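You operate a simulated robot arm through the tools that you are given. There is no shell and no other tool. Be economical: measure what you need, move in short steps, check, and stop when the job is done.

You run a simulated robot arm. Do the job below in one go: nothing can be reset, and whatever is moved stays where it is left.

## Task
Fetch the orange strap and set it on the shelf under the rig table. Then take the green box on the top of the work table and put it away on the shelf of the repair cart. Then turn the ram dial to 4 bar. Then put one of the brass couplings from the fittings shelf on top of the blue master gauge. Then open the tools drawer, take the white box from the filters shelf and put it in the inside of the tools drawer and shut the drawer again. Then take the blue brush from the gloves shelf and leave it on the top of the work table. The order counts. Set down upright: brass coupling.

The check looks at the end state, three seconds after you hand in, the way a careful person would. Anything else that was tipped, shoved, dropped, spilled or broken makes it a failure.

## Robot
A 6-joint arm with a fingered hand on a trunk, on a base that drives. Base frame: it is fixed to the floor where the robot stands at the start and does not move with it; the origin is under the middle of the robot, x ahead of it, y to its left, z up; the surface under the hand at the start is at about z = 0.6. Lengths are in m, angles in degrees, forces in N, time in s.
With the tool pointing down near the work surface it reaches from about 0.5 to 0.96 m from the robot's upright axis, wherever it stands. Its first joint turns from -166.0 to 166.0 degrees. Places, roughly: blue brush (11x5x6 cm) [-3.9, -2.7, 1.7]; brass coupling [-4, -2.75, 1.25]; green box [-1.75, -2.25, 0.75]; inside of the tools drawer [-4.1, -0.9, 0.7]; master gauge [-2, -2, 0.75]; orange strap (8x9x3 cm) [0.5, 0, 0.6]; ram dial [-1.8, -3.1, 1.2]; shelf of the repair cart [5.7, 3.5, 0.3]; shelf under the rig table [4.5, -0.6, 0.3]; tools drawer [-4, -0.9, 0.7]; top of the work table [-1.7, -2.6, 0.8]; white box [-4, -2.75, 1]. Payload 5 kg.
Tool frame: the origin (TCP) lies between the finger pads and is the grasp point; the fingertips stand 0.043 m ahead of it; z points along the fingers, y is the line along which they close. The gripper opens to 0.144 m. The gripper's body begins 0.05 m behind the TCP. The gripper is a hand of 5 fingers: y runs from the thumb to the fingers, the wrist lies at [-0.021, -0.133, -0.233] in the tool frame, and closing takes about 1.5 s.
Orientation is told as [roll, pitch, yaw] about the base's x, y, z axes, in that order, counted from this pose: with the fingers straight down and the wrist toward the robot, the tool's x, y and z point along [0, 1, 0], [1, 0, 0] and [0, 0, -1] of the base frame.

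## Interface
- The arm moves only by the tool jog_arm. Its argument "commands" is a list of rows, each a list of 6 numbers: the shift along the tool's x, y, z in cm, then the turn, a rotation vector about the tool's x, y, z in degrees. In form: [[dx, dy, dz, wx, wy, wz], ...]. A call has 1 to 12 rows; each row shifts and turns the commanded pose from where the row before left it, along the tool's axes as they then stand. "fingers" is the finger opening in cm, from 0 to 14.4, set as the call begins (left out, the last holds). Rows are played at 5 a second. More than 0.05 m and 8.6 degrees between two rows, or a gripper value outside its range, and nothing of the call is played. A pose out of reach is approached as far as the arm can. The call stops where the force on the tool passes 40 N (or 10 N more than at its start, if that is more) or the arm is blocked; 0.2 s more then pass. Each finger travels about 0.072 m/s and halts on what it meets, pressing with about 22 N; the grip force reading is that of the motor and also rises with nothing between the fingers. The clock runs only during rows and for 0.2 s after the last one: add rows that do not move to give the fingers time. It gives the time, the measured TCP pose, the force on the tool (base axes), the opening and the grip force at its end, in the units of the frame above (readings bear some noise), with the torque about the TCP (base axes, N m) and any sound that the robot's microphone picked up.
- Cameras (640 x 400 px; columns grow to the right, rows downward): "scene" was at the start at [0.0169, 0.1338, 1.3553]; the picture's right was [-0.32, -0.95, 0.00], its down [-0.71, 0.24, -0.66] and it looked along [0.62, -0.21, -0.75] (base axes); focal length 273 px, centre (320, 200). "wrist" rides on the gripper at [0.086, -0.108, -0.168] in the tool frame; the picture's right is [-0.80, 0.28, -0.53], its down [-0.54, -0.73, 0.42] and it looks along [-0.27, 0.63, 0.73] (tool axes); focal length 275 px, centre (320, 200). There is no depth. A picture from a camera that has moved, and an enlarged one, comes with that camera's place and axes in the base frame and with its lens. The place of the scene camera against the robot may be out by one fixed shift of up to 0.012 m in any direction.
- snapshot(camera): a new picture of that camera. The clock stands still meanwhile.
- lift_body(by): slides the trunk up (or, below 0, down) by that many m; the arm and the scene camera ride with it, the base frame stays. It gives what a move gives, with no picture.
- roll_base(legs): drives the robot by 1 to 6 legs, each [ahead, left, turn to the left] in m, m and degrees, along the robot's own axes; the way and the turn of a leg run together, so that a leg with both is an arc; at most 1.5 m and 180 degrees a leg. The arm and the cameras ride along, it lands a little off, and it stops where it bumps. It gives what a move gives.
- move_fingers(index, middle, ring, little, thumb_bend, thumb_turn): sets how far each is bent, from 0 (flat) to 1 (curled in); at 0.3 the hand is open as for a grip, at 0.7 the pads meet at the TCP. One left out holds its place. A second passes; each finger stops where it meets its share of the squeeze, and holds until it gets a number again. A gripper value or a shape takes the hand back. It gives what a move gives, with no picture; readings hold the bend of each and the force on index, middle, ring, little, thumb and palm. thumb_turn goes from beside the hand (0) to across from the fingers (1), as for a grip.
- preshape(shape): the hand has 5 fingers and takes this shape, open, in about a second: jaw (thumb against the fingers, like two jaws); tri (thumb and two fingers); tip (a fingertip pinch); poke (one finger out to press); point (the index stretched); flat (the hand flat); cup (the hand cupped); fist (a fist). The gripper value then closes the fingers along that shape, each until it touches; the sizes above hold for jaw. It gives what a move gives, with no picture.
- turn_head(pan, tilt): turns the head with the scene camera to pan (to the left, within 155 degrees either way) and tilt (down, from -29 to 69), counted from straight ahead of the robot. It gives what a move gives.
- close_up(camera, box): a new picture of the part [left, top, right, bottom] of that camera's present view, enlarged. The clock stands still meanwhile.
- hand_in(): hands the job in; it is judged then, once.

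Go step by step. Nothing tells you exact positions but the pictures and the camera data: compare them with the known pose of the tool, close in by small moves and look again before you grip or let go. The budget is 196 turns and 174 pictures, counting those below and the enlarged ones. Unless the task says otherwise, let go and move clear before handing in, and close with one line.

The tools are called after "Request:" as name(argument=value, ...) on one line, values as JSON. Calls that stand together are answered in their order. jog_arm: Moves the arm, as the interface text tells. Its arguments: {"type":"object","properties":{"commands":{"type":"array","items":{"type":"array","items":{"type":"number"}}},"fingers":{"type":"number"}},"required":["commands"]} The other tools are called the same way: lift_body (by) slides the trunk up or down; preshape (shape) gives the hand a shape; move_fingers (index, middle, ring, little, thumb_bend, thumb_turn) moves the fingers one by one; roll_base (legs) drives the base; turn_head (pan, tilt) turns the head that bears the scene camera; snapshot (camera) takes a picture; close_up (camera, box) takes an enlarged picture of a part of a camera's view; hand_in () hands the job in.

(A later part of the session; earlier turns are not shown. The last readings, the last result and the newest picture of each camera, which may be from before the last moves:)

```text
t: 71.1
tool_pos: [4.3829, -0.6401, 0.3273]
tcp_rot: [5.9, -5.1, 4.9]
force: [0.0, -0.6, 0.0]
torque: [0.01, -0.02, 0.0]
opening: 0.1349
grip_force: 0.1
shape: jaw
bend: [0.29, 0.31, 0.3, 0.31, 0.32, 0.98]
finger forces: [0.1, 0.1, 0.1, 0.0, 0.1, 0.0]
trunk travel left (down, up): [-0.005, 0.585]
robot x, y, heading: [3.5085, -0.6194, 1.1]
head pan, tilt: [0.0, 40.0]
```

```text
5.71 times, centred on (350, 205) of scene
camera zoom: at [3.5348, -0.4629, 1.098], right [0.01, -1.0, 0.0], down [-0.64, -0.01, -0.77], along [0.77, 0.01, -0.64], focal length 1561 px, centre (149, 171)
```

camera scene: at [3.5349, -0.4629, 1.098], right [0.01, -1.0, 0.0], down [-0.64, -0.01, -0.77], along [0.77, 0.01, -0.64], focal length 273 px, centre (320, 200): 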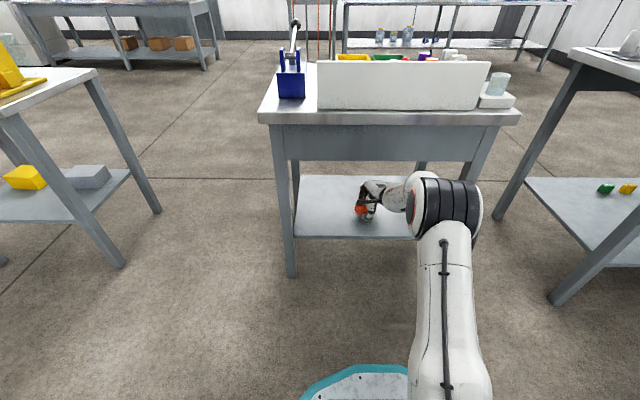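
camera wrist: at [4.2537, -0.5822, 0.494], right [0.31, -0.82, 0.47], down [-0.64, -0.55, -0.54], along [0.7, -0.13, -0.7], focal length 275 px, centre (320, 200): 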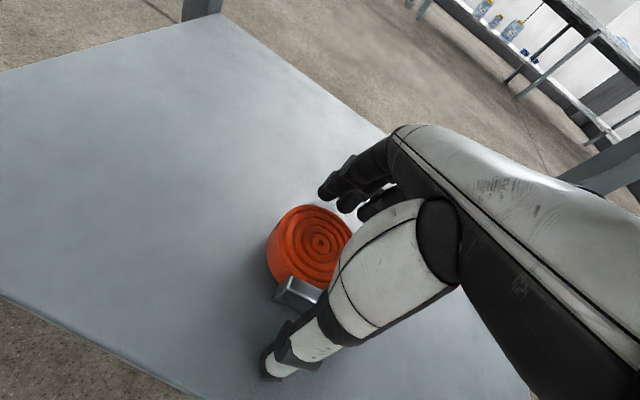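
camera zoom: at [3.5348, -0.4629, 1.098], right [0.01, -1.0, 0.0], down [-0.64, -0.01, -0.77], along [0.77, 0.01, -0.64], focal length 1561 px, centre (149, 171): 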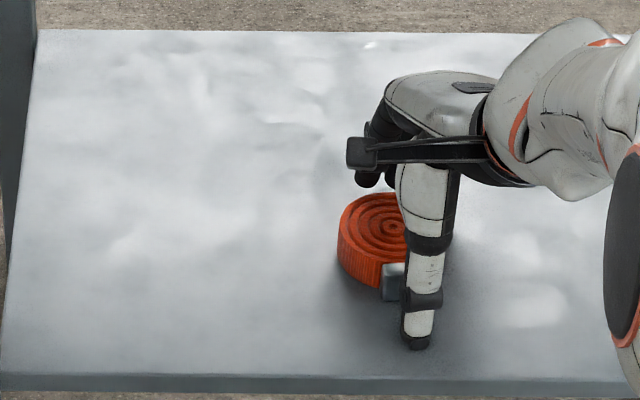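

The strap lies flat on the shelf. I'll reverse the path: raise slightly with fingers pitching up, then back the base out.

Request:
jog_arm(commands=[[0, 0, -1.2, -5, 0, 0], [0, 0.1, -1.2, -5, 0, 0], [0, 0.2, -1.2, -5, 0, 0], [0, 0.3, -1.2, -5, 0, 0], [0, 0, 0, 0, 0, 0]])

Request:
snapshot(camera="wrist")

Request:
roll_base(legs=[[-0.4, 0, 0]])

Request:
snapshot(camera="scene")

```text
t: 72.3
tool_pos: [4.3793, -0.646, 0.3768]
tcp_rot: [6.6, -24.9, 2.5]
force: [0.4, -1.0, -0.2]
torque: [-0.01, 0.01, -0.01]
opening: 0.1351
grip_force: 0.1
shape: jaw
bend: [0.29, 0.31, 0.3, 0.31, 0.32, 0.98]
finger forces: [0.0, 0.1, 0.1, 0.1, 0.0, 0.1]
trunk travel left (down, up): [-0.005, 0.585]
robot x, y, heading: [3.507, -0.6171, 0.9]
head pan, tilt: [0.0, 40.0]
```

```text
139 pictures are left
camera wrist: at [4.2035, -0.5871, 0.4905], right [0.11, -0.85, 0.52], down [-0.43, -0.51, -0.74], along [0.9, -0.14, -0.42], focal length 275 px, centre (320, 200)
```

wrist: 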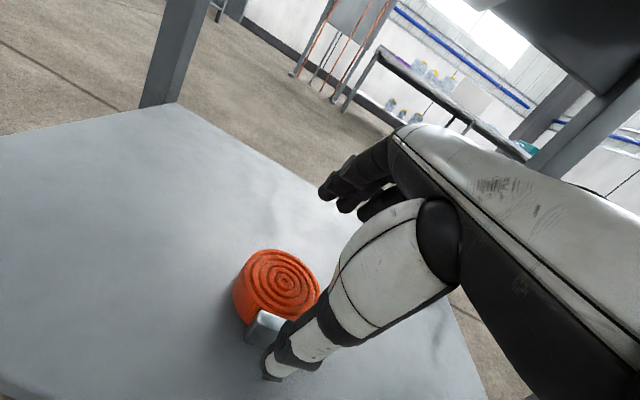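

```text
t: 74.8
tool_pos: [3.9887, -0.6511, 0.3768]
tcp_rot: [6.7, -25.0, 2.6]
force: [0.2, 0.0, 0.2]
torque: [0.02, 0.01, 0.0]
opening: 0.1349
grip_force: 0.1
shape: jaw
bend: [0.29, 0.31, 0.3, 0.31, 0.32, 0.98]
finger forces: [0.0, 0.0, 0.0, 0.0, 0.1, 0.0]
trunk travel left (down, up): [-0.005, 0.585]
robot x, y, heading: [3.1142, -0.6254, 1.1]
head pan, tilt: [0.0, 40.0]
```

```text
138 pictures are left
camera scene: at [3.1436, -0.469, 1.098], right [0.02, -1.0, 0.0], down [-0.64, -0.01, -0.77], along [0.77, 0.01, -0.64], focal length 273 px, centre (320, 200)
```

scene: 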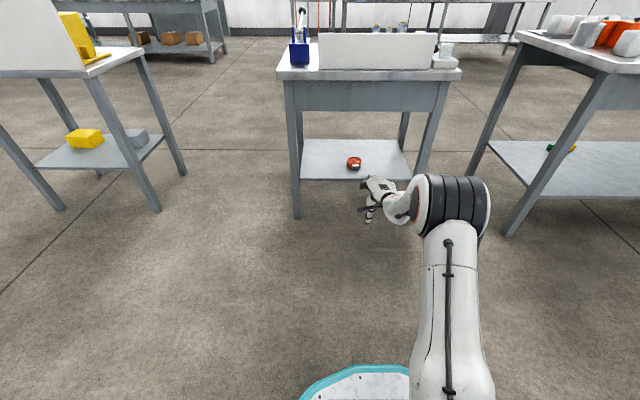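

Strap delivered, table undisturbed. Next the green box at the work table on the other side; I'll raise and retract the arm and drive back the known way, then look.

Request:
lift_body(by=0.4)

Request:
lift_body(by=0.18)

Request:
jog_arm(commands=[[0, -3.6, -1.7, 6.2, 0, 0], [0, -3.8, -1.2, 6.2, 0, 0], [0, -3.9, -0.9, 6.2, 0, 0], [0, -4, -0.4, 6.2, 0, 0], [0, -4, 0, 0, 0, 0], [0, -4, 0, 0, 0, 0]])

Request:
roll_base(legs=[[0, 0, -1.0], [-0.8, 0.68, 0], [0, 1.03, 0], [-1.4, 0, 0], [-1.3, 0, 0], [0, 0, 180]])

Request:
turn_head(pan=40, tilt=30)

Request:
snapshot(camera="scene")

```text
t: 78.6
tool_pos: [3.9898, -0.6517, 0.7759]
tcp_rot: [6.6, -25.0, 2.6]
force: [-0.5, -0.4, -0.5]
torque: [0.0, 0.03, -0.02]
opening: 0.1349
grip_force: 0.1
shape: jaw
bend: [0.29, 0.31, 0.3, 0.31, 0.32, 0.98]
finger forces: [0.0, 0.0, 0.1, 0.1, 0.1, 0.1]
trunk travel left (down, up): [-0.405, 0.185]
robot x, y, heading: [3.1196, -0.6232, 1.1]
head pan, tilt: [0.0, 40.0]
```

```text
t: 80.6
tool_pos: [3.988, -0.6503, 0.9559]
tcp_rot: [6.7, -25.0, 2.6]
force: [0.2, -0.4, -0.4]
torque: [-0.01, -0.01, 0.01]
opening: 0.1348
grip_force: 0.1
shape: jaw
bend: [0.29, 0.31, 0.3, 0.31, 0.32, 0.98]
finger forces: [0.0, 0.0, 0.0, 0.0, 0.0, 0.0]
trunk travel left (down, up): [-0.585, 0.005]
robot x, y, heading: [3.1215, -0.6236, 0.9]
head pan, tilt: [0.0, 40.0]
```

```text
t: 82.0
tool_pos: [3.7462, -0.6734, 0.956]
tcp_rot: [5.9, -0.4, 5.3]
force: [1.1, 0.5, -0.1]
torque: [-0.04, 0.01, -0.04]
opening: 0.135
grip_force: 0.2
shape: jaw
bend: [0.29, 0.31, 0.3, 0.31, 0.32, 0.98]
finger forces: [0.0, 0.1, 0.0, 0.1, 0.1, 0.1]
trunk travel left (down, up): [-0.585, 0.005]
robot x, y, heading: [3.1193, -0.6225, 1.1]
head pan, tilt: [0.0, 40.0]
```

```text
t: 112.7
tool_pos: [-1.0438, 1.138, 0.9551]
tcp_rot: [6.0, -0.3, -177.9]
force: [0.1, 0.1, -0.2]
torque: [-0.02, 0.02, 0.01]
opening: 0.1351
grip_force: 0.0
shape: jaw
bend: [0.29, 0.31, 0.3, 0.31, 0.32, 0.98]
finger forces: [0.0, 0.0, 0.1, 0.0, 0.1, 0.1]
trunk travel left (down, up): [-0.585, 0.005]
robot x, y, heading: [-0.4183, 1.0535, 177.4]
head pan, tilt: [0.0, 40.0]
```

```text
t: 113.8
tool_pos: [-1.0442, 1.1382, 0.9556]
tcp_rot: [6.1, -0.3, -178.1]
force: [0.0, 0.9, -0.8]
torque: [0.0, 0.02, 0.03]
opening: 0.1351
grip_force: 0.0
shape: jaw
bend: [0.29, 0.31, 0.3, 0.31, 0.32, 0.98]
finger forces: [0.1, 0.0, 0.0, 0.1, 0.1, 0.0]
trunk travel left (down, up): [-0.585, 0.005]
robot x, y, heading: [-0.4196, 1.0538, 177.4]
head pan, tilt: [40.0, 30.0]
```

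```text
137 pictures are left
camera scene: at [-0.4348, 0.8446, 1.6933], right [-0.61, 0.79, 0.0], down [0.4, 0.3, -0.87], along [-0.69, -0.53, -0.5], focal length 273 px, centre (320, 200)
```

scene: 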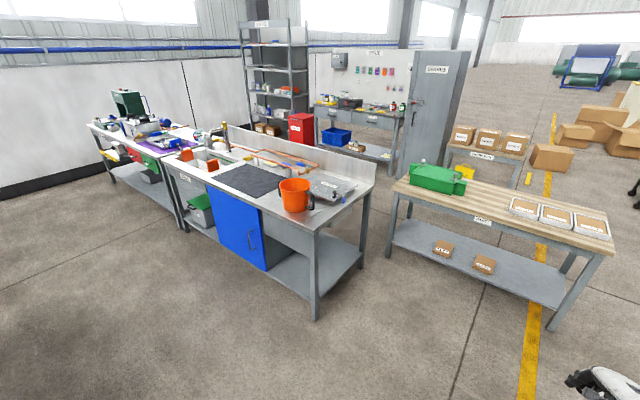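

The channel in front of the sink table is free. I'll level the hand, strafe to the work table and look at it.

Request:
jog_arm(commands=[[0, 0, 0, 0, -6, 0], [0, 0, 0, 0, 0, 3.5]])

Request:
roll_base(legs=[[0, 0, 2.6], [0, 1.5, 0], [0, 1.5, 0], [0, 0.3, 0]])

Request:
turn_head(pan=10, tilt=35)

Request:
snapshot(camera="scene")

Request:
snapshot(camera="wrist")

```text
t: 114.4
tool_pos: [-1.0454, 1.1385, 0.9556]
tcp_rot: [0.0, -0.3, 178.5]
force: [0.0, -0.4, 0.6]
torque: [0.04, 0.03, 0.01]
opening: 0.1353
grip_force: 0.0
shape: jaw
bend: [0.29, 0.31, 0.3, 0.31, 0.32, 0.98]
finger forces: [0.1, 0.0, 0.1, 0.0, 0.0, 0.0]
trunk travel left (down, up): [-0.585, 0.005]
robot x, y, heading: [-0.4217, 1.0544, 177.6]
head pan, tilt: [40.0, 30.0]
```

```text
t: 131.0
tool_pos: [-1.0093, -2.2246, 0.9557]
tcp_rot: [0.0, -0.3, -177.4]
force: [0.0, -0.7, -0.1]
torque: [0.04, -0.02, 0.01]
opening: 0.1348
grip_force: 0.1
shape: jaw
bend: [0.29, 0.31, 0.3, 0.31, 0.32, 0.98]
finger forces: [0.0, 0.0, 0.0, 0.0, 0.1, 0.1]
trunk travel left (down, up): [-0.585, 0.005]
robot x, y, heading: [-0.3764, -2.2635, -178.2]
head pan, tilt: [40.0, 30.0]
```

```text
t: 131.9
tool_pos: [-1.0083, -2.2238, 0.955]
tcp_rot: [0.1, -0.3, -177.3]
force: [-0.5, -0.3, 0.5]
torque: [-0.02, -0.01, 0.04]
opening: 0.135
grip_force: 0.0
shape: jaw
bend: [0.29, 0.31, 0.3, 0.31, 0.32, 0.98]
finger forces: [0.0, 0.0, 0.0, 0.1, 0.1, 0.1]
trunk travel left (down, up): [-0.585, 0.005]
robot x, y, heading: [-0.3799, -2.2595, -178.4]
head pan, tilt: [10.0, 35.0]
```

```text
136 pictures are left
camera scene: at [-0.3979, -2.4312, 1.6856], right [-0.2, 0.98, 0.0], down [0.56, 0.12, -0.82], along [-0.8, -0.17, -0.57], focal length 273 px, centre (320, 200)
```

scene: 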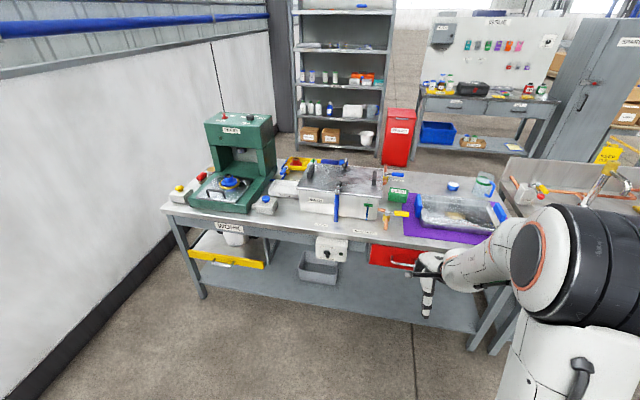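

```text
135 pictures are left
camera wrist: at [-0.8963, -2.3054, 1.1227], right [-0.32, 0.78, 0.54], down [0.7, 0.57, -0.43], along [-0.64, 0.24, -0.73], focal length 275 px, centre (320, 200)
```

wrist: 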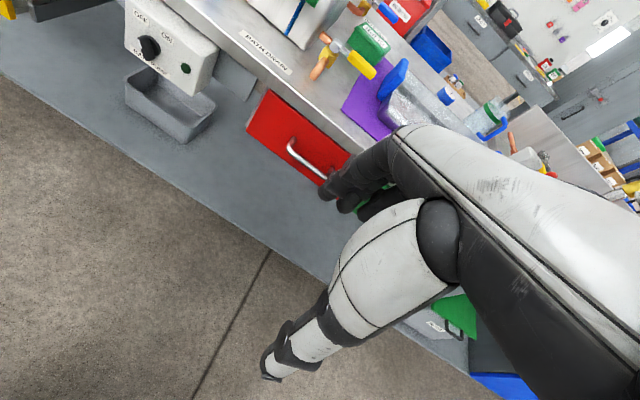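

Request:
close_up(camera="scene", box=[330, 130, 510, 250])

Request:
close_up(camera="scene", box=[160, 100, 340, 260])

Request:
close_up(camera="wrist", box=[280, 0, 520, 150])

```text
3.33 times, centred on (420, 190) of scene
camera zoom: at [-0.3979, -2.4312, 1.6856], right [-0.2, 0.98, 0.0], down [0.56, 0.12, -0.82], along [-0.8, -0.17, -0.57], focal length 910 px, centre (-13, 233)
```

zoom: 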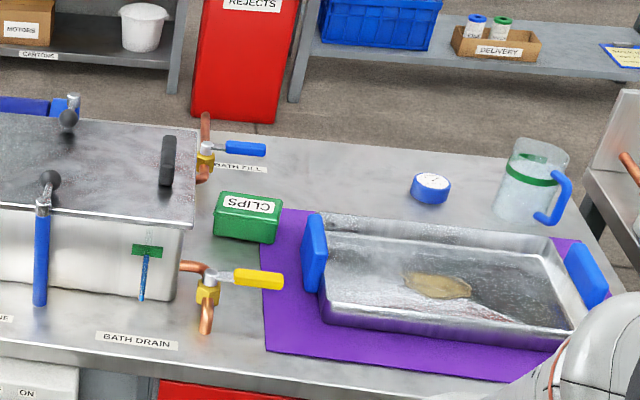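

```text
2.50 times, centred on (250, 180) of scene
camera zoom: at [-0.3979, -2.4312, 1.6856], right [-0.2, 0.98, 0.0], down [0.56, 0.12, -0.82], along [-0.8, -0.17, -0.57], focal length 683 px, centre (495, 250)
```

zoom: 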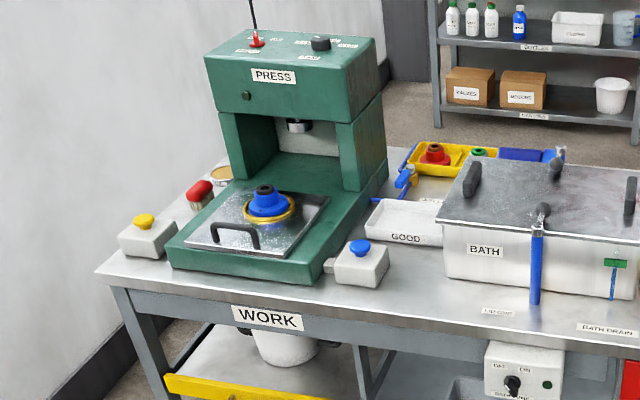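

```text
2.67 times, centred on (400, 75) of wrist
camera zoom: at [-0.8963, -2.3054, 1.1227], right [-0.32, 0.78, 0.54], down [0.7, 0.57, -0.43], along [-0.64, 0.24, -0.73], focal length 734 px, centre (107, 533)
```

zoom: 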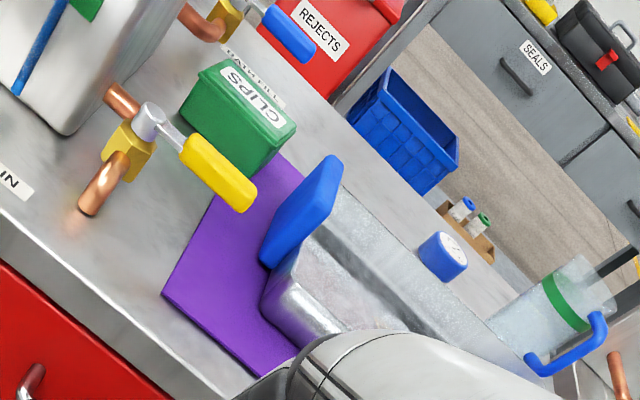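

The green "CLIPS" box is at about (-1.81, -2.256), 6.5 × 11 × 5.6 cm on z≈0.75, long side along y; valves and the tray handle nearby but clear. I'll drive closer, extend over it and check.

Request:
roll_base(legs=[[0, 0, -1.6], [0.5, 0.045, 0]])

Request:
jog_arm(commands=[[0, 4.5, 0, 0, 0, 0], [0, 4.5, 0, 0, 0, 0], [0, 4.5, 0, 0, 0, 0], [0, 4.5, 0, 0, 0, 0], [0, 4.5, 0, 0, 0, 0], [0, 4.5, 0, 0, 0, 0], [0, 0, 0, 0, 0, 0]], fingers=14.4)

Request:
snapshot(camera="wrist")

Request:
turn_head(pan=0, tilt=45)

Request:
snapshot(camera="scene")

```text
t: 135.3
tool_pos: [-1.51, -2.2488, 0.9565]
tcp_rot: [-0.1, -0.3, -179.3]
force: [-1.0, -0.5, 0.2]
torque: [0.0, 0.02, -0.02]
opening: 0.1349
grip_force: 0.0
shape: jaw
bend: [0.29, 0.31, 0.3, 0.31, 0.32, 0.98]
finger forces: [0.0, 0.0, 0.0, 0.0, 0.0, 0.0]
trunk travel left (down, up): [-0.585, 0.005]
robot x, y, heading: [-0.8785, -2.3041, 179.9]
head pan, tilt: [10.0, 35.0]
```

```text
t: 136.9
tool_pos: [-1.7806, -2.2513, 0.9577]
tcp_rot: [0.1, -0.4, -179.4]
force: [-0.4, 0.0, -0.6]
torque: [0.0, 0.04, 0.04]
opening: 0.1439
grip_force: 0.1
shape: jaw
bend: [0.3, 0.3, 0.3, 0.3, 0.3, 0.98]
finger forces: [0.0, 0.0, 0.0, 0.0, 0.0, 0.0]
trunk travel left (down, up): [-0.585, 0.005]
robot x, y, heading: [-0.8802, -2.3072, 179.5]
head pan, tilt: [10.0, 35.0]
```

```text
131 pictures are left
camera wrist: at [-1.6706, -2.3359, 1.1246], right [-0.29, 0.79, 0.54], down [0.72, 0.55, -0.43], along [-0.63, 0.26, -0.73], focal length 275 px, centre (320, 200)
```

wrist: 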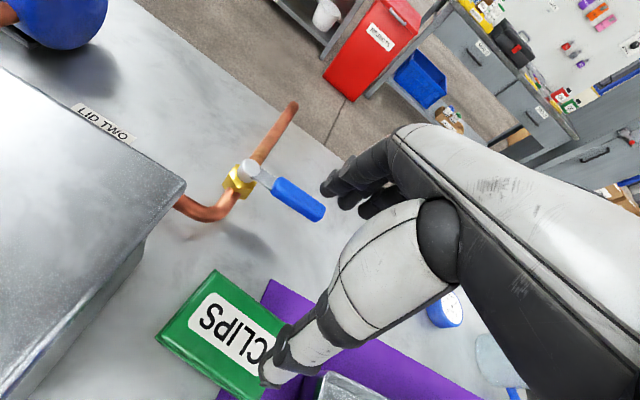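

```text
t: 137.6
tool_pos: [-1.7803, -2.2523, 0.9577]
tcp_rot: [0.1, -0.3, -179.3]
force: [1.0, 0.4, -0.6]
torque: [0.04, 0.0, 0.0]
opening: 0.1439
grip_force: 0.0
shape: jaw
bend: [0.3, 0.3, 0.3, 0.3, 0.3, 0.98]
finger forces: [0.1, 0.0, 0.0, 0.0, 0.0, 0.0]
trunk travel left (down, up): [-0.585, 0.005]
robot x, y, heading: [-0.881, -2.3082, 179.4]
head pan, tilt: [0.0, 45.0]
```

```text
130 pictures are left
camera scene: at [-0.9012, -2.4601, 1.6708], right [0.0, 1.0, 0.0], down [0.71, 0.0, -0.71], along [-0.71, 0.0, -0.71], focal length 273 px, centre (320, 200)
```

scene: 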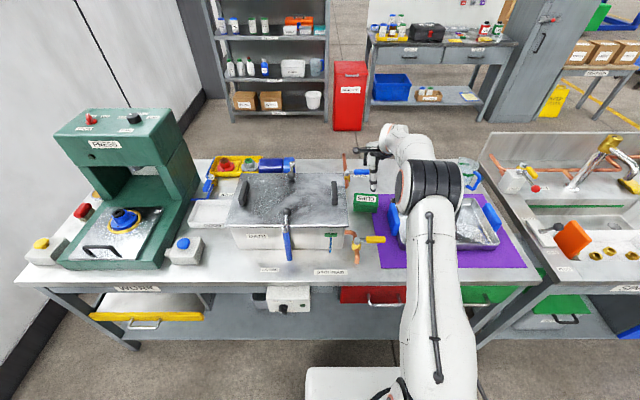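

The wrist view puts the box nearer (x≈-1.73) than the scene estimate (-1.76…-1.81), so I need a sharper look before descending.

Request:
close_up(camera="scene", box=[325, 130, 421, 220])

Request:
close_up(camera="wrist", box=[130, 250, 354, 400])

```text
4.44 times, centred on (373, 175) of scene
camera zoom: at [-0.9012, -2.4601, 1.6708], right [0.0, 1.0, 0.0], down [0.71, 0.0, -0.71], along [-0.71, 0.0, -0.71], focal length 1214 px, centre (84, 311)
```

zoom: 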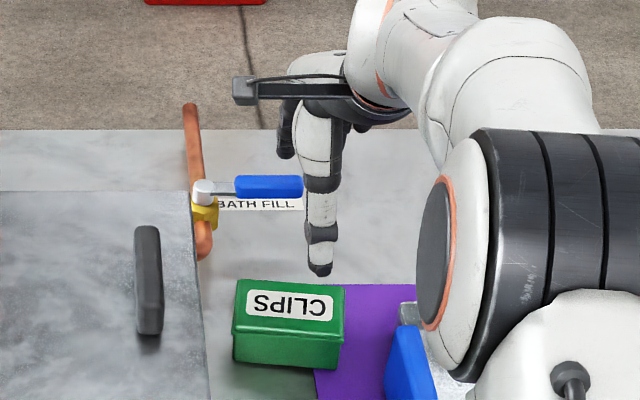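

```text
2.67 times, centred on (242, 325) of wrist
camera zoom: at [-1.6705, -2.3358, 1.1245], right [-0.29, 0.79, 0.54], down [0.72, 0.55, -0.43], along [-0.63, 0.26, -0.73], focal length 734 px, centre (528, -133)
```

zoom: 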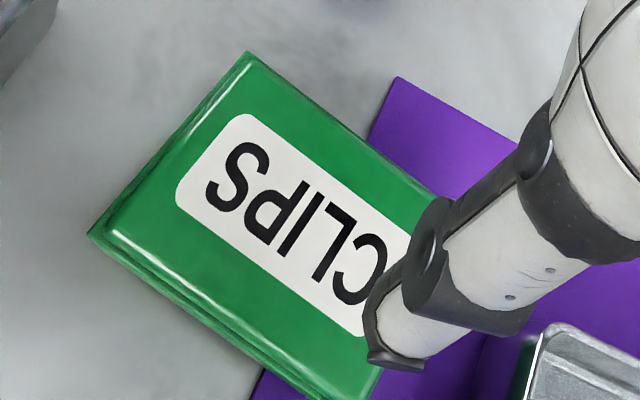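

Triangulating both views suggests the box top may be higher (~0.87) and nearer (x≈-1.71). I'll move back 6 cm for a parallax check.

Request:
jog_arm(commands=[[0, -3.5, 0, 0, 0, 0], [0, -3.5, 0, 0, 0, 0], [0, 0, 0, 0, 0, 0]])

Request:
close_up(camera="wrist", box=[130, 180, 354, 330])

Request:
close_up(camera="scene", box=[325, 130, 421, 220])

```text
t: 138.4
tool_pos: [-1.711, -2.2516, 0.9565]
tcp_rot: [0.0, -0.2, -179.3]
force: [-0.3, -1.4, -0.4]
torque: [0.01, 0.04, -0.02]
opening: 0.1441
grip_force: 0.1
shape: jaw
bend: [0.3, 0.3, 0.3, 0.3, 0.3, 0.98]
finger forces: [0.0, 0.0, 0.0, 0.0, 0.1, 0.1]
trunk travel left (down, up): [-0.585, 0.005]
robot x, y, heading: [-0.8855, -2.3074, 179.9]
head pan, tilt: [0.0, 45.0]
```

```text
2.67 times, centred on (242, 255) of wrist
camera zoom: at [-1.601, -2.3365, 1.1238], right [-0.29, 0.79, 0.54], down [0.72, 0.55, -0.43], along [-0.63, 0.26, -0.73], focal length 734 px, centre (528, 53)
```

zoom: 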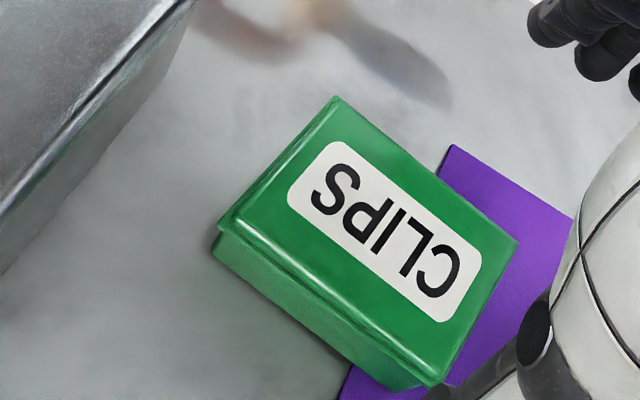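

```text
4.44 times, centred on (373, 175) of scene
camera zoom: at [-0.9012, -2.46, 1.6707], right [0.0, 1.0, 0.0], down [0.71, 0.0, -0.71], along [-0.71, 0.0, -0.71], focal length 1214 px, centre (84, 311)
```

zoom: 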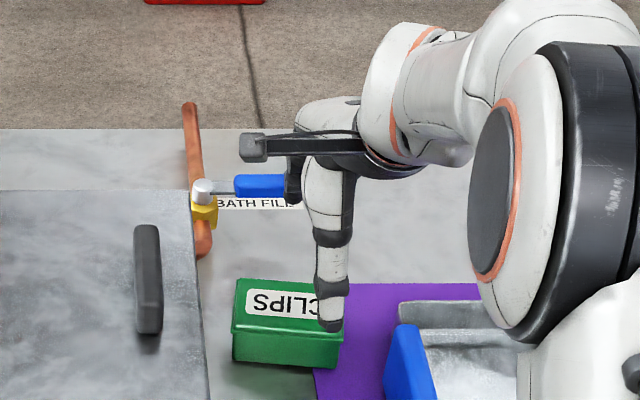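

Parallax gives the box centre (-1.72, -2.266), top z≈0.85, so the table top is about 0.795. I'll align and descend with a 12 cm opening.

Request:
jog_arm(commands=[[1.4, 1.0, 0, 0, 0, 0], [0, 0, 3, 0, 0, 0], [0, 0, 3, 0, 0, 0], [0, 0, 0, 0, 0, 0]], fingers=12.5)

Request:
snapshot(camera="wrist")

Request:
close_up(camera="scene", box=[325, 130, 421, 220])

```text
t: 139.4
tool_pos: [-1.7202, -2.2644, 0.8972]
tcp_rot: [0.0, -0.3, -179.4]
force: [-0.6, -0.6, -0.4]
torque: [0.04, -0.05, 0.01]
opening: 0.1254
grip_force: 0.0
shape: jaw
bend: [0.27, 0.33, 0.31, 0.32, 0.44, 0.98]
finger forces: [0.0, 0.0, 0.0, 0.0, 0.0, 0.0]
trunk travel left (down, up): [-0.585, 0.005]
robot x, y, heading: [-0.8785, -2.3094, 179.9]
head pan, tilt: [0.0, 45.0]
```

```text
125 pictures are left
camera wrist: at [-1.6106, -2.3503, 1.0656], right [-0.29, 0.79, 0.54], down [0.72, 0.55, -0.43], along [-0.63, 0.26, -0.73], focal length 275 px, centre (320, 200)
```

wrist: 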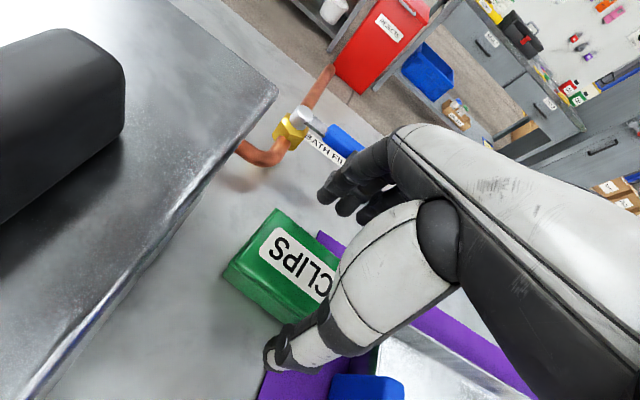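

```text
4.44 times, centred on (373, 175) of scene
camera zoom: at [-0.9012, -2.4601, 1.6708], right [0.0, 1.0, 0.0], down [0.71, 0.0, -0.71], along [-0.71, 0.0, -0.71], focal length 1214 px, centre (84, 311)
```

zoom: 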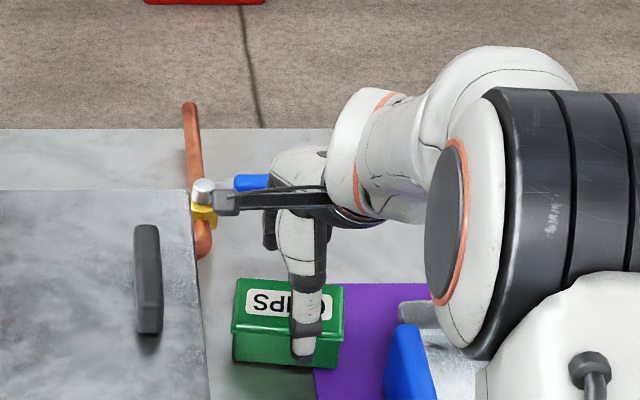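

Alignment holds and the wrist camera stays clear of the lid handle. Descending the rest and closing.

Request:
jog_arm(commands=[[0, -0.3, 2, 0, 0, 0], [0, 0, 1.5, 0, 0, 0], [0, 0, 1.0, 0, 0, 0], [0, 0, 0, 0, 0, 0]])

Request:
close_up(camera="scene", box=[325, 130, 421, 220])

Request:
snapshot(camera="wrist")

```text
t: 140.4
tool_pos: [-1.7186, -2.2675, 0.8514]
tcp_rot: [0.0, -0.3, -179.4]
force: [0.1, -0.2, 0.5]
torque: [0.02, -0.02, 0.02]
opening: 0.1252
grip_force: 0.1
shape: jaw
bend: [0.27, 0.33, 0.31, 0.32, 0.44, 0.98]
finger forces: [0.0, 0.0, 0.1, 0.0, 0.0, 0.1]
trunk travel left (down, up): [-0.585, 0.005]
robot x, y, heading: [-0.879, -2.3108, 179.7]
head pan, tilt: [0.0, 45.0]
```

```text
4.44 times, centred on (373, 175) of scene
camera zoom: at [-0.9012, -2.46, 1.6707], right [0.0, 1.0, 0.0], down [0.71, 0.0, -0.71], along [-0.71, 0.0, -0.71], focal length 1214 px, centre (84, 311)
```

zoom: 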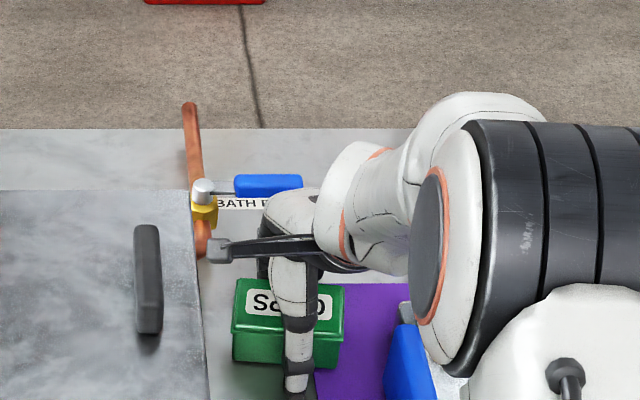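

```text
122 pictures are left
camera wrist: at [-1.6078, -2.3515, 1.0194], right [-0.29, 0.79, 0.54], down [0.72, 0.55, -0.43], along [-0.63, 0.26, -0.73], focal length 275 px, centre (320, 200)
```

wrist: 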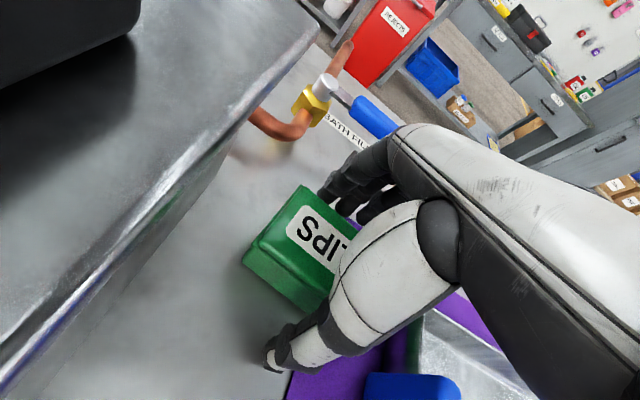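

Fingers straddle the box with no contact. Closing.

Request:
jog_arm(commands=[[0, 0, 0, 0, 0, 0], [0, 0, 0, 0, 0, 0], [0, 0, 0, 0, 0, 0], [0, 0, 0, 0, 0, 0], [0, 0, 0, 0, 0, 0], [0, 0, 0, 0, 0, 0], [0, 0, 0, 0, 0, 0]], fingers=3)

Request:
lift_body(by=0.005)

Request:
jog_arm(commands=[[0, 0, -3, 0, 0, 0], [0, 0, -3, 0, 0, 0], [0, 0, 0, 0, 0, 0]])

Request:
snapshot(camera="wrist")

Request:
close_up(camera="scene", box=[325, 130, 421, 220])

```text
t: 142.0
tool_pos: [-1.7165, -2.2667, 0.8529]
tcp_rot: [0.1, -0.3, -179.2]
force: [0.4, -0.8, 0.0]
torque: [0.0, -0.04, 0.0]
opening: 0.0633
grip_force: 21.4
shape: jaw
bend: [0.74, 0.48, 0.49, 0.45, 0.72, 1.0]
finger forces: [10.4, 6.1, 2.4, 0.0, 19.3, 0.0]
trunk travel left (down, up): [-0.585, 0.005]
robot x, y, heading: [-0.8842, -2.3054, 179.7]
head pan, tilt: [0.0, 45.0]
```

```text
t: 142.5
tool_pos: [-1.7173, -2.2672, 0.8563]
tcp_rot: [0.0, -0.3, -179.3]
force: [0.8, -0.4, -2.3]
torque: [0.03, 0.01, 0.02]
opening: 0.0633
grip_force: 22.7
shape: jaw
bend: [0.74, 0.48, 0.49, 0.45, 0.72, 1.0]
finger forces: [10.6, 6.2, 2.4, 0.1, 19.2, 0.1]
trunk travel left (down, up): [-0.59, 0.0]
robot x, y, heading: [-0.8828, -2.3075, 179.7]
head pan, tilt: [0.0, 45.0]
```

```text
t: 143.3
tool_pos: [-1.717, -2.2699, 0.9166]
tcp_rot: [-0.1, -0.3, -179.3]
force: [-0.4, -0.4, -1.6]
torque: [-0.02, -0.01, -0.02]
opening: 0.0633
grip_force: 22.1
shape: jaw
bend: [0.74, 0.48, 0.49, 0.45, 0.72, 1.0]
finger forces: [10.7, 6.3, 2.6, 0.0, 19.3, 0.0]
trunk travel left (down, up): [-0.59, 0.0]
robot x, y, heading: [-0.8835, -2.3101, 179.6]
head pan, tilt: [0.0, 45.0]
```

```text
121 pictures are left
camera wrist: at [-1.6073, -2.3535, 1.0839], right [-0.29, 0.79, 0.53], down [0.72, 0.55, -0.43], along [-0.63, 0.26, -0.73], focal length 275 px, centre (320, 200)
```

wrist: 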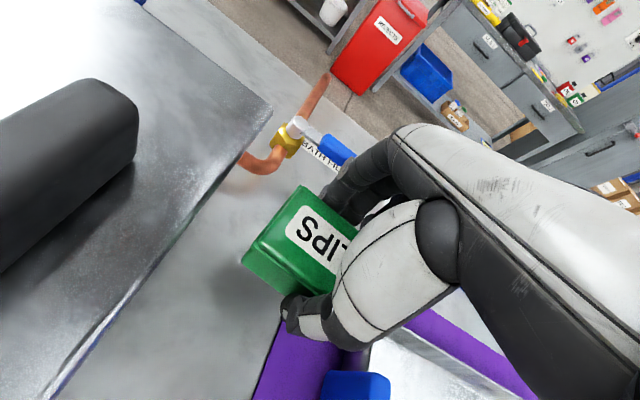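

```text
4.44 times, centred on (373, 175) of scene
camera zoom: at [-0.9014, -2.46, 1.6757], right [0.0, 1.0, 0.0], down [0.71, 0.0, -0.71], along [-0.71, 0.0, -0.71], focal length 1214 px, centre (84, 311)
```

zoom: 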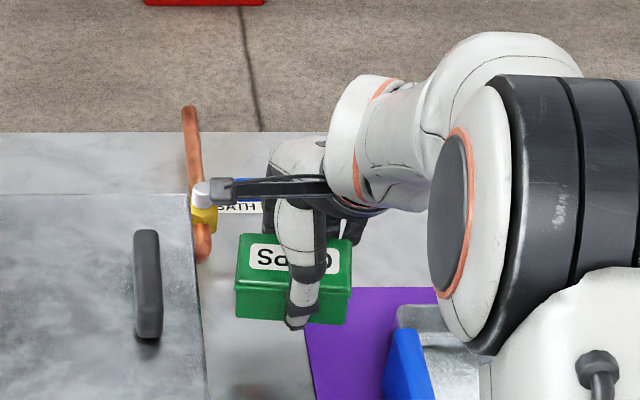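

The green box is held. I'll raise and retract, then drive to the repair cart via the known channel.

Request:
jog_arm(commands=[[0, 0, -4, 0, 0, 0], [0, 0, -4, 0, 0, 0], [0, -4.5, 0, 0, 0, 0], [0, -4.5, 0, 0, 0, 0], [0, -4.5, 0, 0, 0, 0], [0, -4.5, 0, 0, 0, 0], [0, 0, 0, 0, 0, 0]])

Request:
roll_base(legs=[[-0.5, 0, 0], [0, -1.5, 0], [0, -1.5, 0], [0, -0.4, 0], [0, 0, 180]])

Request:
snapshot(camera="wrist")

```text
t: 144.9
tool_pos: [-1.536, -2.2626, 0.9965]
tcp_rot: [0.0, -0.3, -179.3]
force: [0.0, 0.5, -1.4]
torque: [0.0, 0.02, -0.03]
opening: 0.0632
grip_force: 21.6
shape: jaw
bend: [0.74, 0.48, 0.49, 0.45, 0.72, 1.0]
finger forces: [10.6, 6.2, 2.5, 0.0, 19.4, 0.0]
trunk travel left (down, up): [-0.59, 0.0]
robot x, y, heading: [-0.8779, -2.308, 179.8]
head pan, tilt: [0.0, 45.0]
```

```text
t: 171.4
tool_pos: [0.2889, 1.0445, 0.9955]
tcp_rot: [0.0, -0.3, -1.8]
force: [0.3, 0.5, -1.4]
torque: [-0.04, 0.04, 0.0]
opening: 0.0624
grip_force: 21.5
shape: jaw
bend: [0.74, 0.49, 0.49, 0.45, 0.72, 1.0]
finger forces: [10.3, 5.9, 2.2, 0.1, 18.3, 0.0]
trunk travel left (down, up): [-0.59, 0.0]
robot x, y, heading: [-0.361, 1.118, -2.8]
head pan, tilt: [0.0, 45.0]
```

```text
119 pictures are left
camera wrist: at [0.1809, 1.1324, 1.1635], right [0.26, -0.81, 0.54], down [-0.74, -0.52, -0.43], along [0.62, -0.29, -0.73], focal length 275 px, centre (320, 200)
```

wrist: 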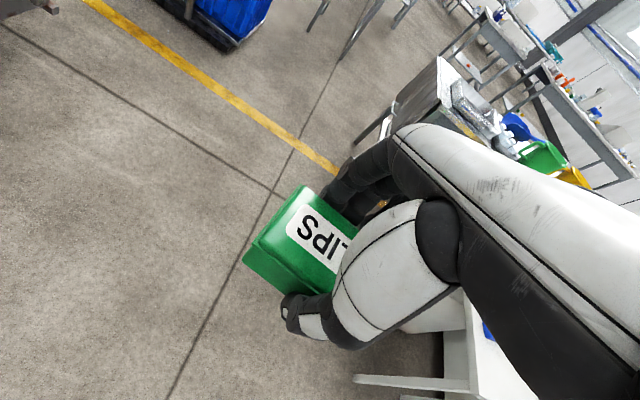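

Box still held. Continue along the corridor, around the stand, to x≈3.75.

Request:
roll_base(legs=[[0, 0, 2.8], [1.4, -0.05, 0], [1.3, 0, 0], [0, -0.9, 0], [1.35, 0, 0]])

Request:
turn_head(pan=60, tilt=25)

Request:
snapshot(camera="scene")

```text
t: 195.6
tool_pos: [4.3317, 0.0861, 0.9953]
tcp_rot: [0.0, -0.4, 0.1]
force: [0.4, -1.0, -3.1]
torque: [0.02, -0.01, 0.0]
opening: 0.0626
grip_force: 22.0
shape: jaw
bend: [0.74, 0.49, 0.49, 0.46, 0.72, 1.0]
finger forces: [10.4, 5.9, 2.1, 0.0, 18.3, 0.0]
trunk travel left (down, up): [-0.59, 0.0]
robot x, y, heading: [3.6771, 0.1357, -0.9]
head pan, tilt: [0.0, 45.0]
```

```text
t: 196.9
tool_pos: [4.3327, 0.0851, 0.9962]
tcp_rot: [0.0, -0.3, 0.1]
force: [0.7, 0.1, -1.2]
torque: [-0.01, -0.01, 0.01]
opening: 0.062
grip_force: 22.2
shape: jaw
bend: [0.74, 0.49, 0.49, 0.46, 0.72, 1.0]
finger forces: [10.4, 5.8, 2.2, 0.0, 18.5, 0.0]
trunk travel left (down, up): [-0.59, 0.0]
robot x, y, heading: [3.6793, 0.139, -0.4]
head pan, tilt: [60.0, 25.0]
```

```text
118 pictures are left
camera scene: at [3.671, 0.3754, 1.7063], right [0.86, -0.51, 0.0], down [-0.22, -0.36, -0.91], along [0.46, 0.78, -0.42], focal length 273 px, centre (320, 200)
```

scene: 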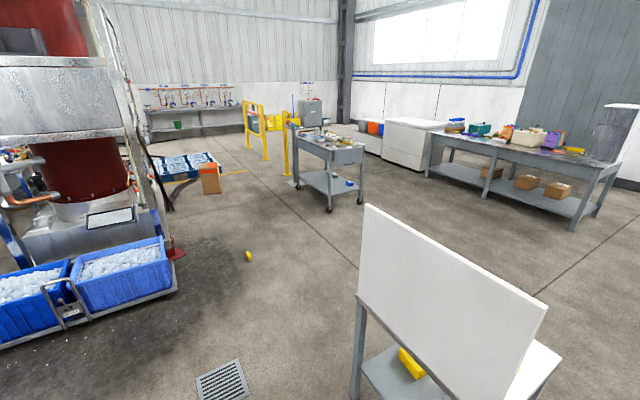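

The repair cart stands at about x 5.47–6.0, y 3.17–4.2 with its long open side toward −x. I'll turn left, go between the stand and the panel table, and come up to the cart.

Request:
roll_base(legs=[[-0.3, 0, 0], [0, 0, 90.4], [1.35, -0.35, 0], [1.1, -0.85, 0], [0, 0, -90]])

Request:
turn_head(pan=25, tilt=30)

Request:
snapshot(camera="scene")

```text
t: 211.1
tool_pos: [3.7254, 2.2191, 0.9966]
tcp_rot: [0.2, -0.1, 95.2]
force: [0.1, -0.1, -1.4]
torque: [0.04, 0.0, 0.01]
opening: 0.0621
grip_force: 21.6
shape: jaw
bend: [0.74, 0.49, 0.49, 0.46, 0.72, 1.0]
finger forces: [10.5, 6.1, 2.0, 0.0, 18.4, 0.0]
trunk travel left (down, up): [-0.59, 0.0]
robot x, y, heading: [3.7335, 1.562, 94.1]
head pan, tilt: [60.0, 25.0]
stopped in leg 4: the robot was blocked; the commanded pose is now the measured one
```

```text
t: 212.1
tool_pos: [3.7266, 2.2204, 0.9955]
tcp_rot: [0.1, -0.2, 95.3]
force: [-0.8, -1.4, -1.8]
torque: [-0.01, 0.0, 0.04]
opening: 0.062
grip_force: 22.4
shape: jaw
bend: [0.74, 0.49, 0.49, 0.46, 0.72, 1.0]
finger forces: [10.5, 5.9, 2.1, 0.0, 18.5, 0.0]
trunk travel left (down, up): [-0.59, 0.0]
robot x, y, heading: [3.7323, 1.5647, 94.3]
head pan, tilt: [25.0, 30.0]
```

```text
117 pictures are left
camera scene: at [3.5399, 1.5741, 1.6984], right [0.87, 0.49, 0.0], down [0.24, -0.44, -0.87], along [-0.42, 0.76, -0.5], focal length 273 px, centre (320, 200)
```

scene: 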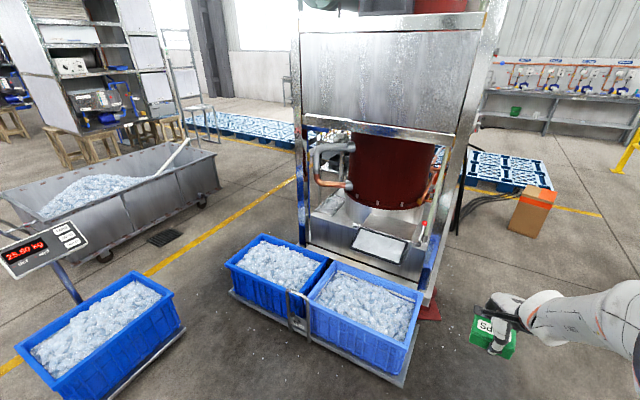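

Something blocked the base. I'll look down around the robot.

Request:
turn_head(pan=-50, tilt=50)

Request:
snapshot(camera="scene")

Request:
turn_head(pan=100, tilt=50)

Request:
snapshot(camera="scene")

Request:
turn_head(pan=-140, tilt=50)

Request:
snapshot(camera="scene")

```text
t: 213.6
tool_pos: [3.7253, 2.2184, 0.9955]
tcp_rot: [0.1, -0.3, 95.2]
force: [-0.4, -0.4, -1.5]
torque: [0.0, 0.0, 0.02]
opening: 0.0623
grip_force: 21.9
shape: jaw
bend: [0.74, 0.49, 0.49, 0.46, 0.72, 1.0]
finger forces: [10.5, 6.0, 2.1, 0.0, 18.5, 0.1]
trunk travel left (down, up): [-0.59, 0.0]
robot x, y, heading: [3.7319, 1.5669, 94.3]
head pan, tilt: [-50.0, 50.0]
```

```text
116 pictures are left
camera scene: at [3.6393, 1.5491, 1.6689], right [0.7, -0.72, 0.0], down [-0.55, -0.53, -0.64], along [0.46, 0.45, -0.77], focal length 273 px, centre (320, 200)
```

scene: 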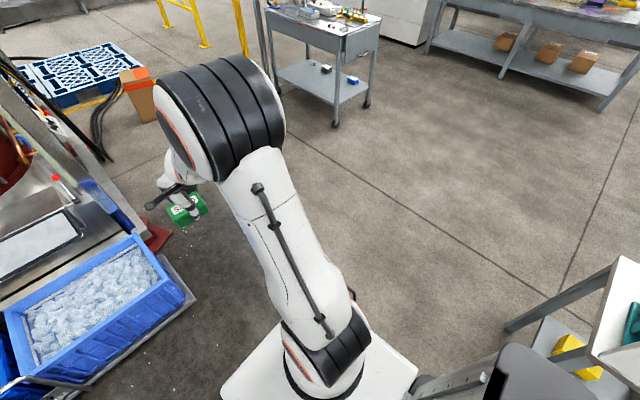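

```text
t: 215.9
tool_pos: [3.7255, 2.2201, 0.9953]
tcp_rot: [0.1, -0.3, 95.2]
force: [0.1, 0.1, -1.6]
torque: [0.01, 0.02, 0.0]
opening: 0.0623
grip_force: 21.9
shape: jaw
bend: [0.74, 0.49, 0.49, 0.46, 0.72, 1.0]
finger forces: [10.5, 6.0, 2.0, 0.0, 18.4, 0.0]
trunk travel left (down, up): [-0.59, 0.0]
robot x, y, heading: [3.734, 1.5671, 94.2]
head pan, tilt: [100.0, 50.0]
```

```text
115 pictures are left
camera scene: at [3.5096, 1.4765, 1.6689], right [-0.25, 0.97, 0.0], down [0.74, 0.19, -0.64], along [-0.62, -0.16, -0.77], focal length 273 px, centre (320, 200)
```

scene: 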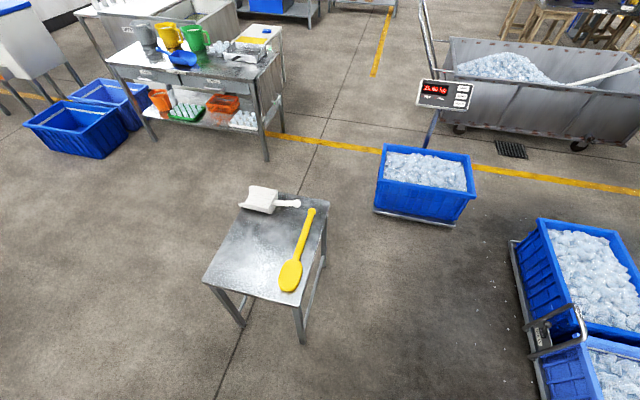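

```text
t: 219.3
tool_pos: [3.7251, 2.2197, 0.9949]
tcp_rot: [0.1, -0.2, 95.2]
force: [0.3, 0.2, -2.3]
torque: [0.03, 0.03, -0.02]
opening: 0.0618
grip_force: 22.3
shape: jaw
bend: [0.74, 0.49, 0.49, 0.46, 0.72, 1.0]
finger forces: [10.5, 5.9, 2.0, 0.1, 18.5, 0.1]
trunk travel left (down, up): [-0.59, 0.0]
robot x, y, heading: [3.7324, 1.5652, 94.3]
head pan, tilt: [-140.0, 50.0]
```

```text
114 pictures are left
camera scene: at [3.6379, 1.4402, 1.6689], right [-0.72, -0.7, 0.0], down [-0.53, 0.55, -0.64], along [0.45, -0.46, -0.77], focal length 273 px, centre (320, 200)
```

scene: 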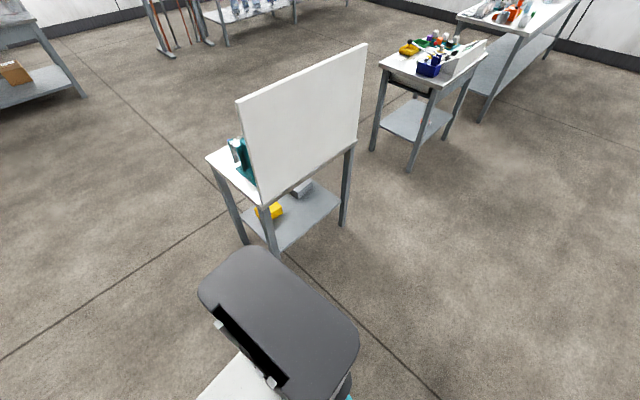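

Nothing obvious is touching; the robot seems to stand over the floor grate. I'll try a short straight leg.

Request:
roll_base(legs=[[0.2, 0, 0]])

Request:
turn_head(pan=150, tilt=69)

Request:
snapshot(camera="scene")

```text
t: 220.5
tool_pos: [3.6323, 2.2301, 0.9946]
tcp_rot: [0.1, -0.1, 102.0]
force: [0.4, -0.9, -1.6]
torque: [0.0, 0.05, 0.0]
opening: 0.0619
grip_force: 21.5
shape: jaw
bend: [0.74, 0.49, 0.49, 0.46, 0.72, 1.0]
finger forces: [10.6, 5.9, 1.9, 0.0, 18.3, 0.1]
trunk travel left (down, up): [-0.59, 0.0]
robot x, y, heading: [3.718, 1.5797, 100.9]
head pan, tilt: [-140.0, 50.0]
stopped in leg 1: the robot was blocked; the commanded pose is now the measured one
```

```text
t: 224.5
tool_pos: [3.6312, 2.2318, 0.9942]
tcp_rot: [0.1, -0.2, 102.0]
force: [0.0, 0.0, -1.5]
torque: [-0.01, 0.0, 0.03]
opening: 0.062
grip_force: 22.2
shape: jaw
bend: [0.74, 0.49, 0.49, 0.46, 0.72, 1.0]
finger forces: [10.6, 5.8, 1.9, 0.1, 18.3, 0.0]
trunk travel left (down, up): [-0.59, 0.0]
robot x, y, heading: [3.7165, 1.5799, 101.1]
head pan, tilt: [150.0, 68.8]
```

```text
113 pictures are left
camera scene: at [3.5607, 1.4429, 1.6469], right [-0.95, 0.33, 0.0], down [0.3, 0.88, -0.36], along [-0.12, -0.34, -0.93], focal length 273 px, centre (320, 200)
```

scene: 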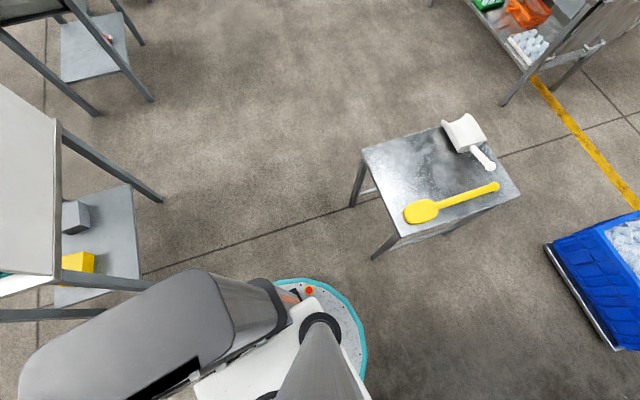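

Still blocked, rotating left — contact on the front-left. I'll look steeply down on the front sides.

Request:
turn_head(pan=60, tilt=69)

Request:
snapshot(camera="scene")

Request:
turn_head(pan=0, tilt=69)

Request:
snapshot(camera="scene")

Request:
turn_head(pan=-80, tilt=69)

Request:
snapshot(camera="scene")

```text
t: 226.2
tool_pos: [3.6331, 2.2324, 0.9959]
tcp_rot: [0.0, -0.2, 101.9]
force: [0.0, -0.5, -1.9]
torque: [-0.02, 0.02, 0.03]
opening: 0.0622
grip_force: 22.1
shape: jaw
bend: [0.74, 0.49, 0.49, 0.46, 0.72, 1.0]
finger forces: [10.5, 5.8, 1.9, 0.1, 18.2, 0.0]
trunk travel left (down, up): [-0.59, 0.0]
robot x, y, heading: [3.7166, 1.5828, 101.0]
head pan, tilt: [60.0, 68.8]
```

```text
112 pictures are left
camera scene: at [3.526, 1.514, 1.6469], right [0.32, 0.95, 0.0], down [0.88, -0.3, -0.36], along [-0.34, 0.12, -0.93], focal length 273 px, centre (320, 200)
```

scene: 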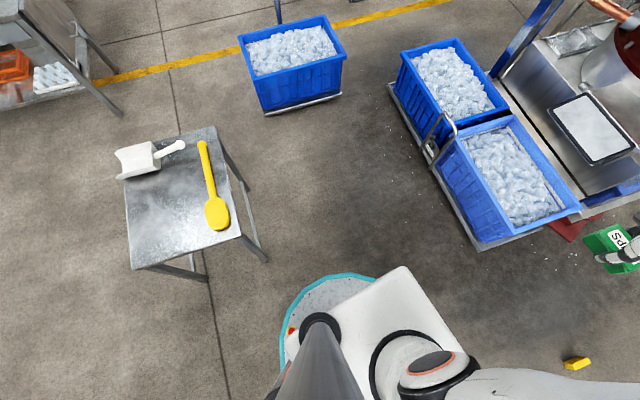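

```text
t: 227.5
tool_pos: [3.6333, 2.2321, 0.9937]
tcp_rot: [0.1, -0.2, 101.9]
force: [-0.2, 0.2, -1.8]
torque: [-0.01, 0.01, 0.02]
opening: 0.0624
grip_force: 21.8
shape: jaw
bend: [0.74, 0.49, 0.49, 0.46, 0.72, 1.0]
finger forces: [10.6, 5.9, 1.9, 0.0, 18.3, 0.0]
trunk travel left (down, up): [-0.59, 0.0]
robot x, y, heading: [3.7169, 1.5826, 101.1]
head pan, tilt: [0.0, 68.8]
```

```text
111 pictures are left
camera scene: at [3.5682, 1.5507, 1.6469], right [0.98, 0.19, 0.0], down [0.18, -0.91, -0.36], along [-0.07, 0.36, -0.93], focal length 273 px, centre (320, 200)
```

scene: 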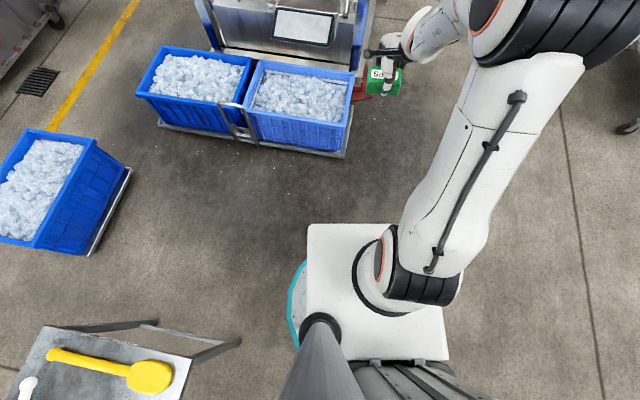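

```text
t: 229.0
tool_pos: [3.6326, 2.2325, 0.9951]
tcp_rot: [0.1, -0.3, 102.0]
force: [0.3, 1.0, -2.8]
torque: [0.0, 0.0, 0.01]
opening: 0.0619
grip_force: 22.4
shape: jaw
bend: [0.74, 0.49, 0.49, 0.46, 0.72, 1.0]
finger forces: [10.6, 5.8, 1.9, 0.0, 18.3, 0.0]
trunk travel left (down, up): [-0.59, 0.0]
robot x, y, heading: [3.7127, 1.5843, 101.0]
head pan, tilt: [-80.0, 68.8]
```

```text
110 pictures are left
camera scene: at [3.6311, 1.5159, 1.6469], right [0.36, -0.93, 0.0], down [-0.87, -0.34, -0.36], along [0.34, 0.13, -0.93], focal length 273 px, centre (320, 200)
```

scene: 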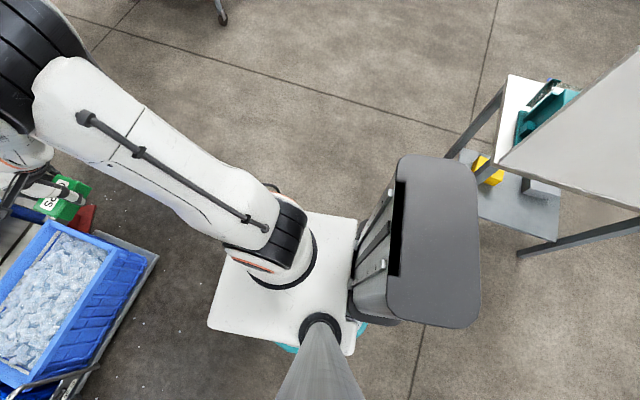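

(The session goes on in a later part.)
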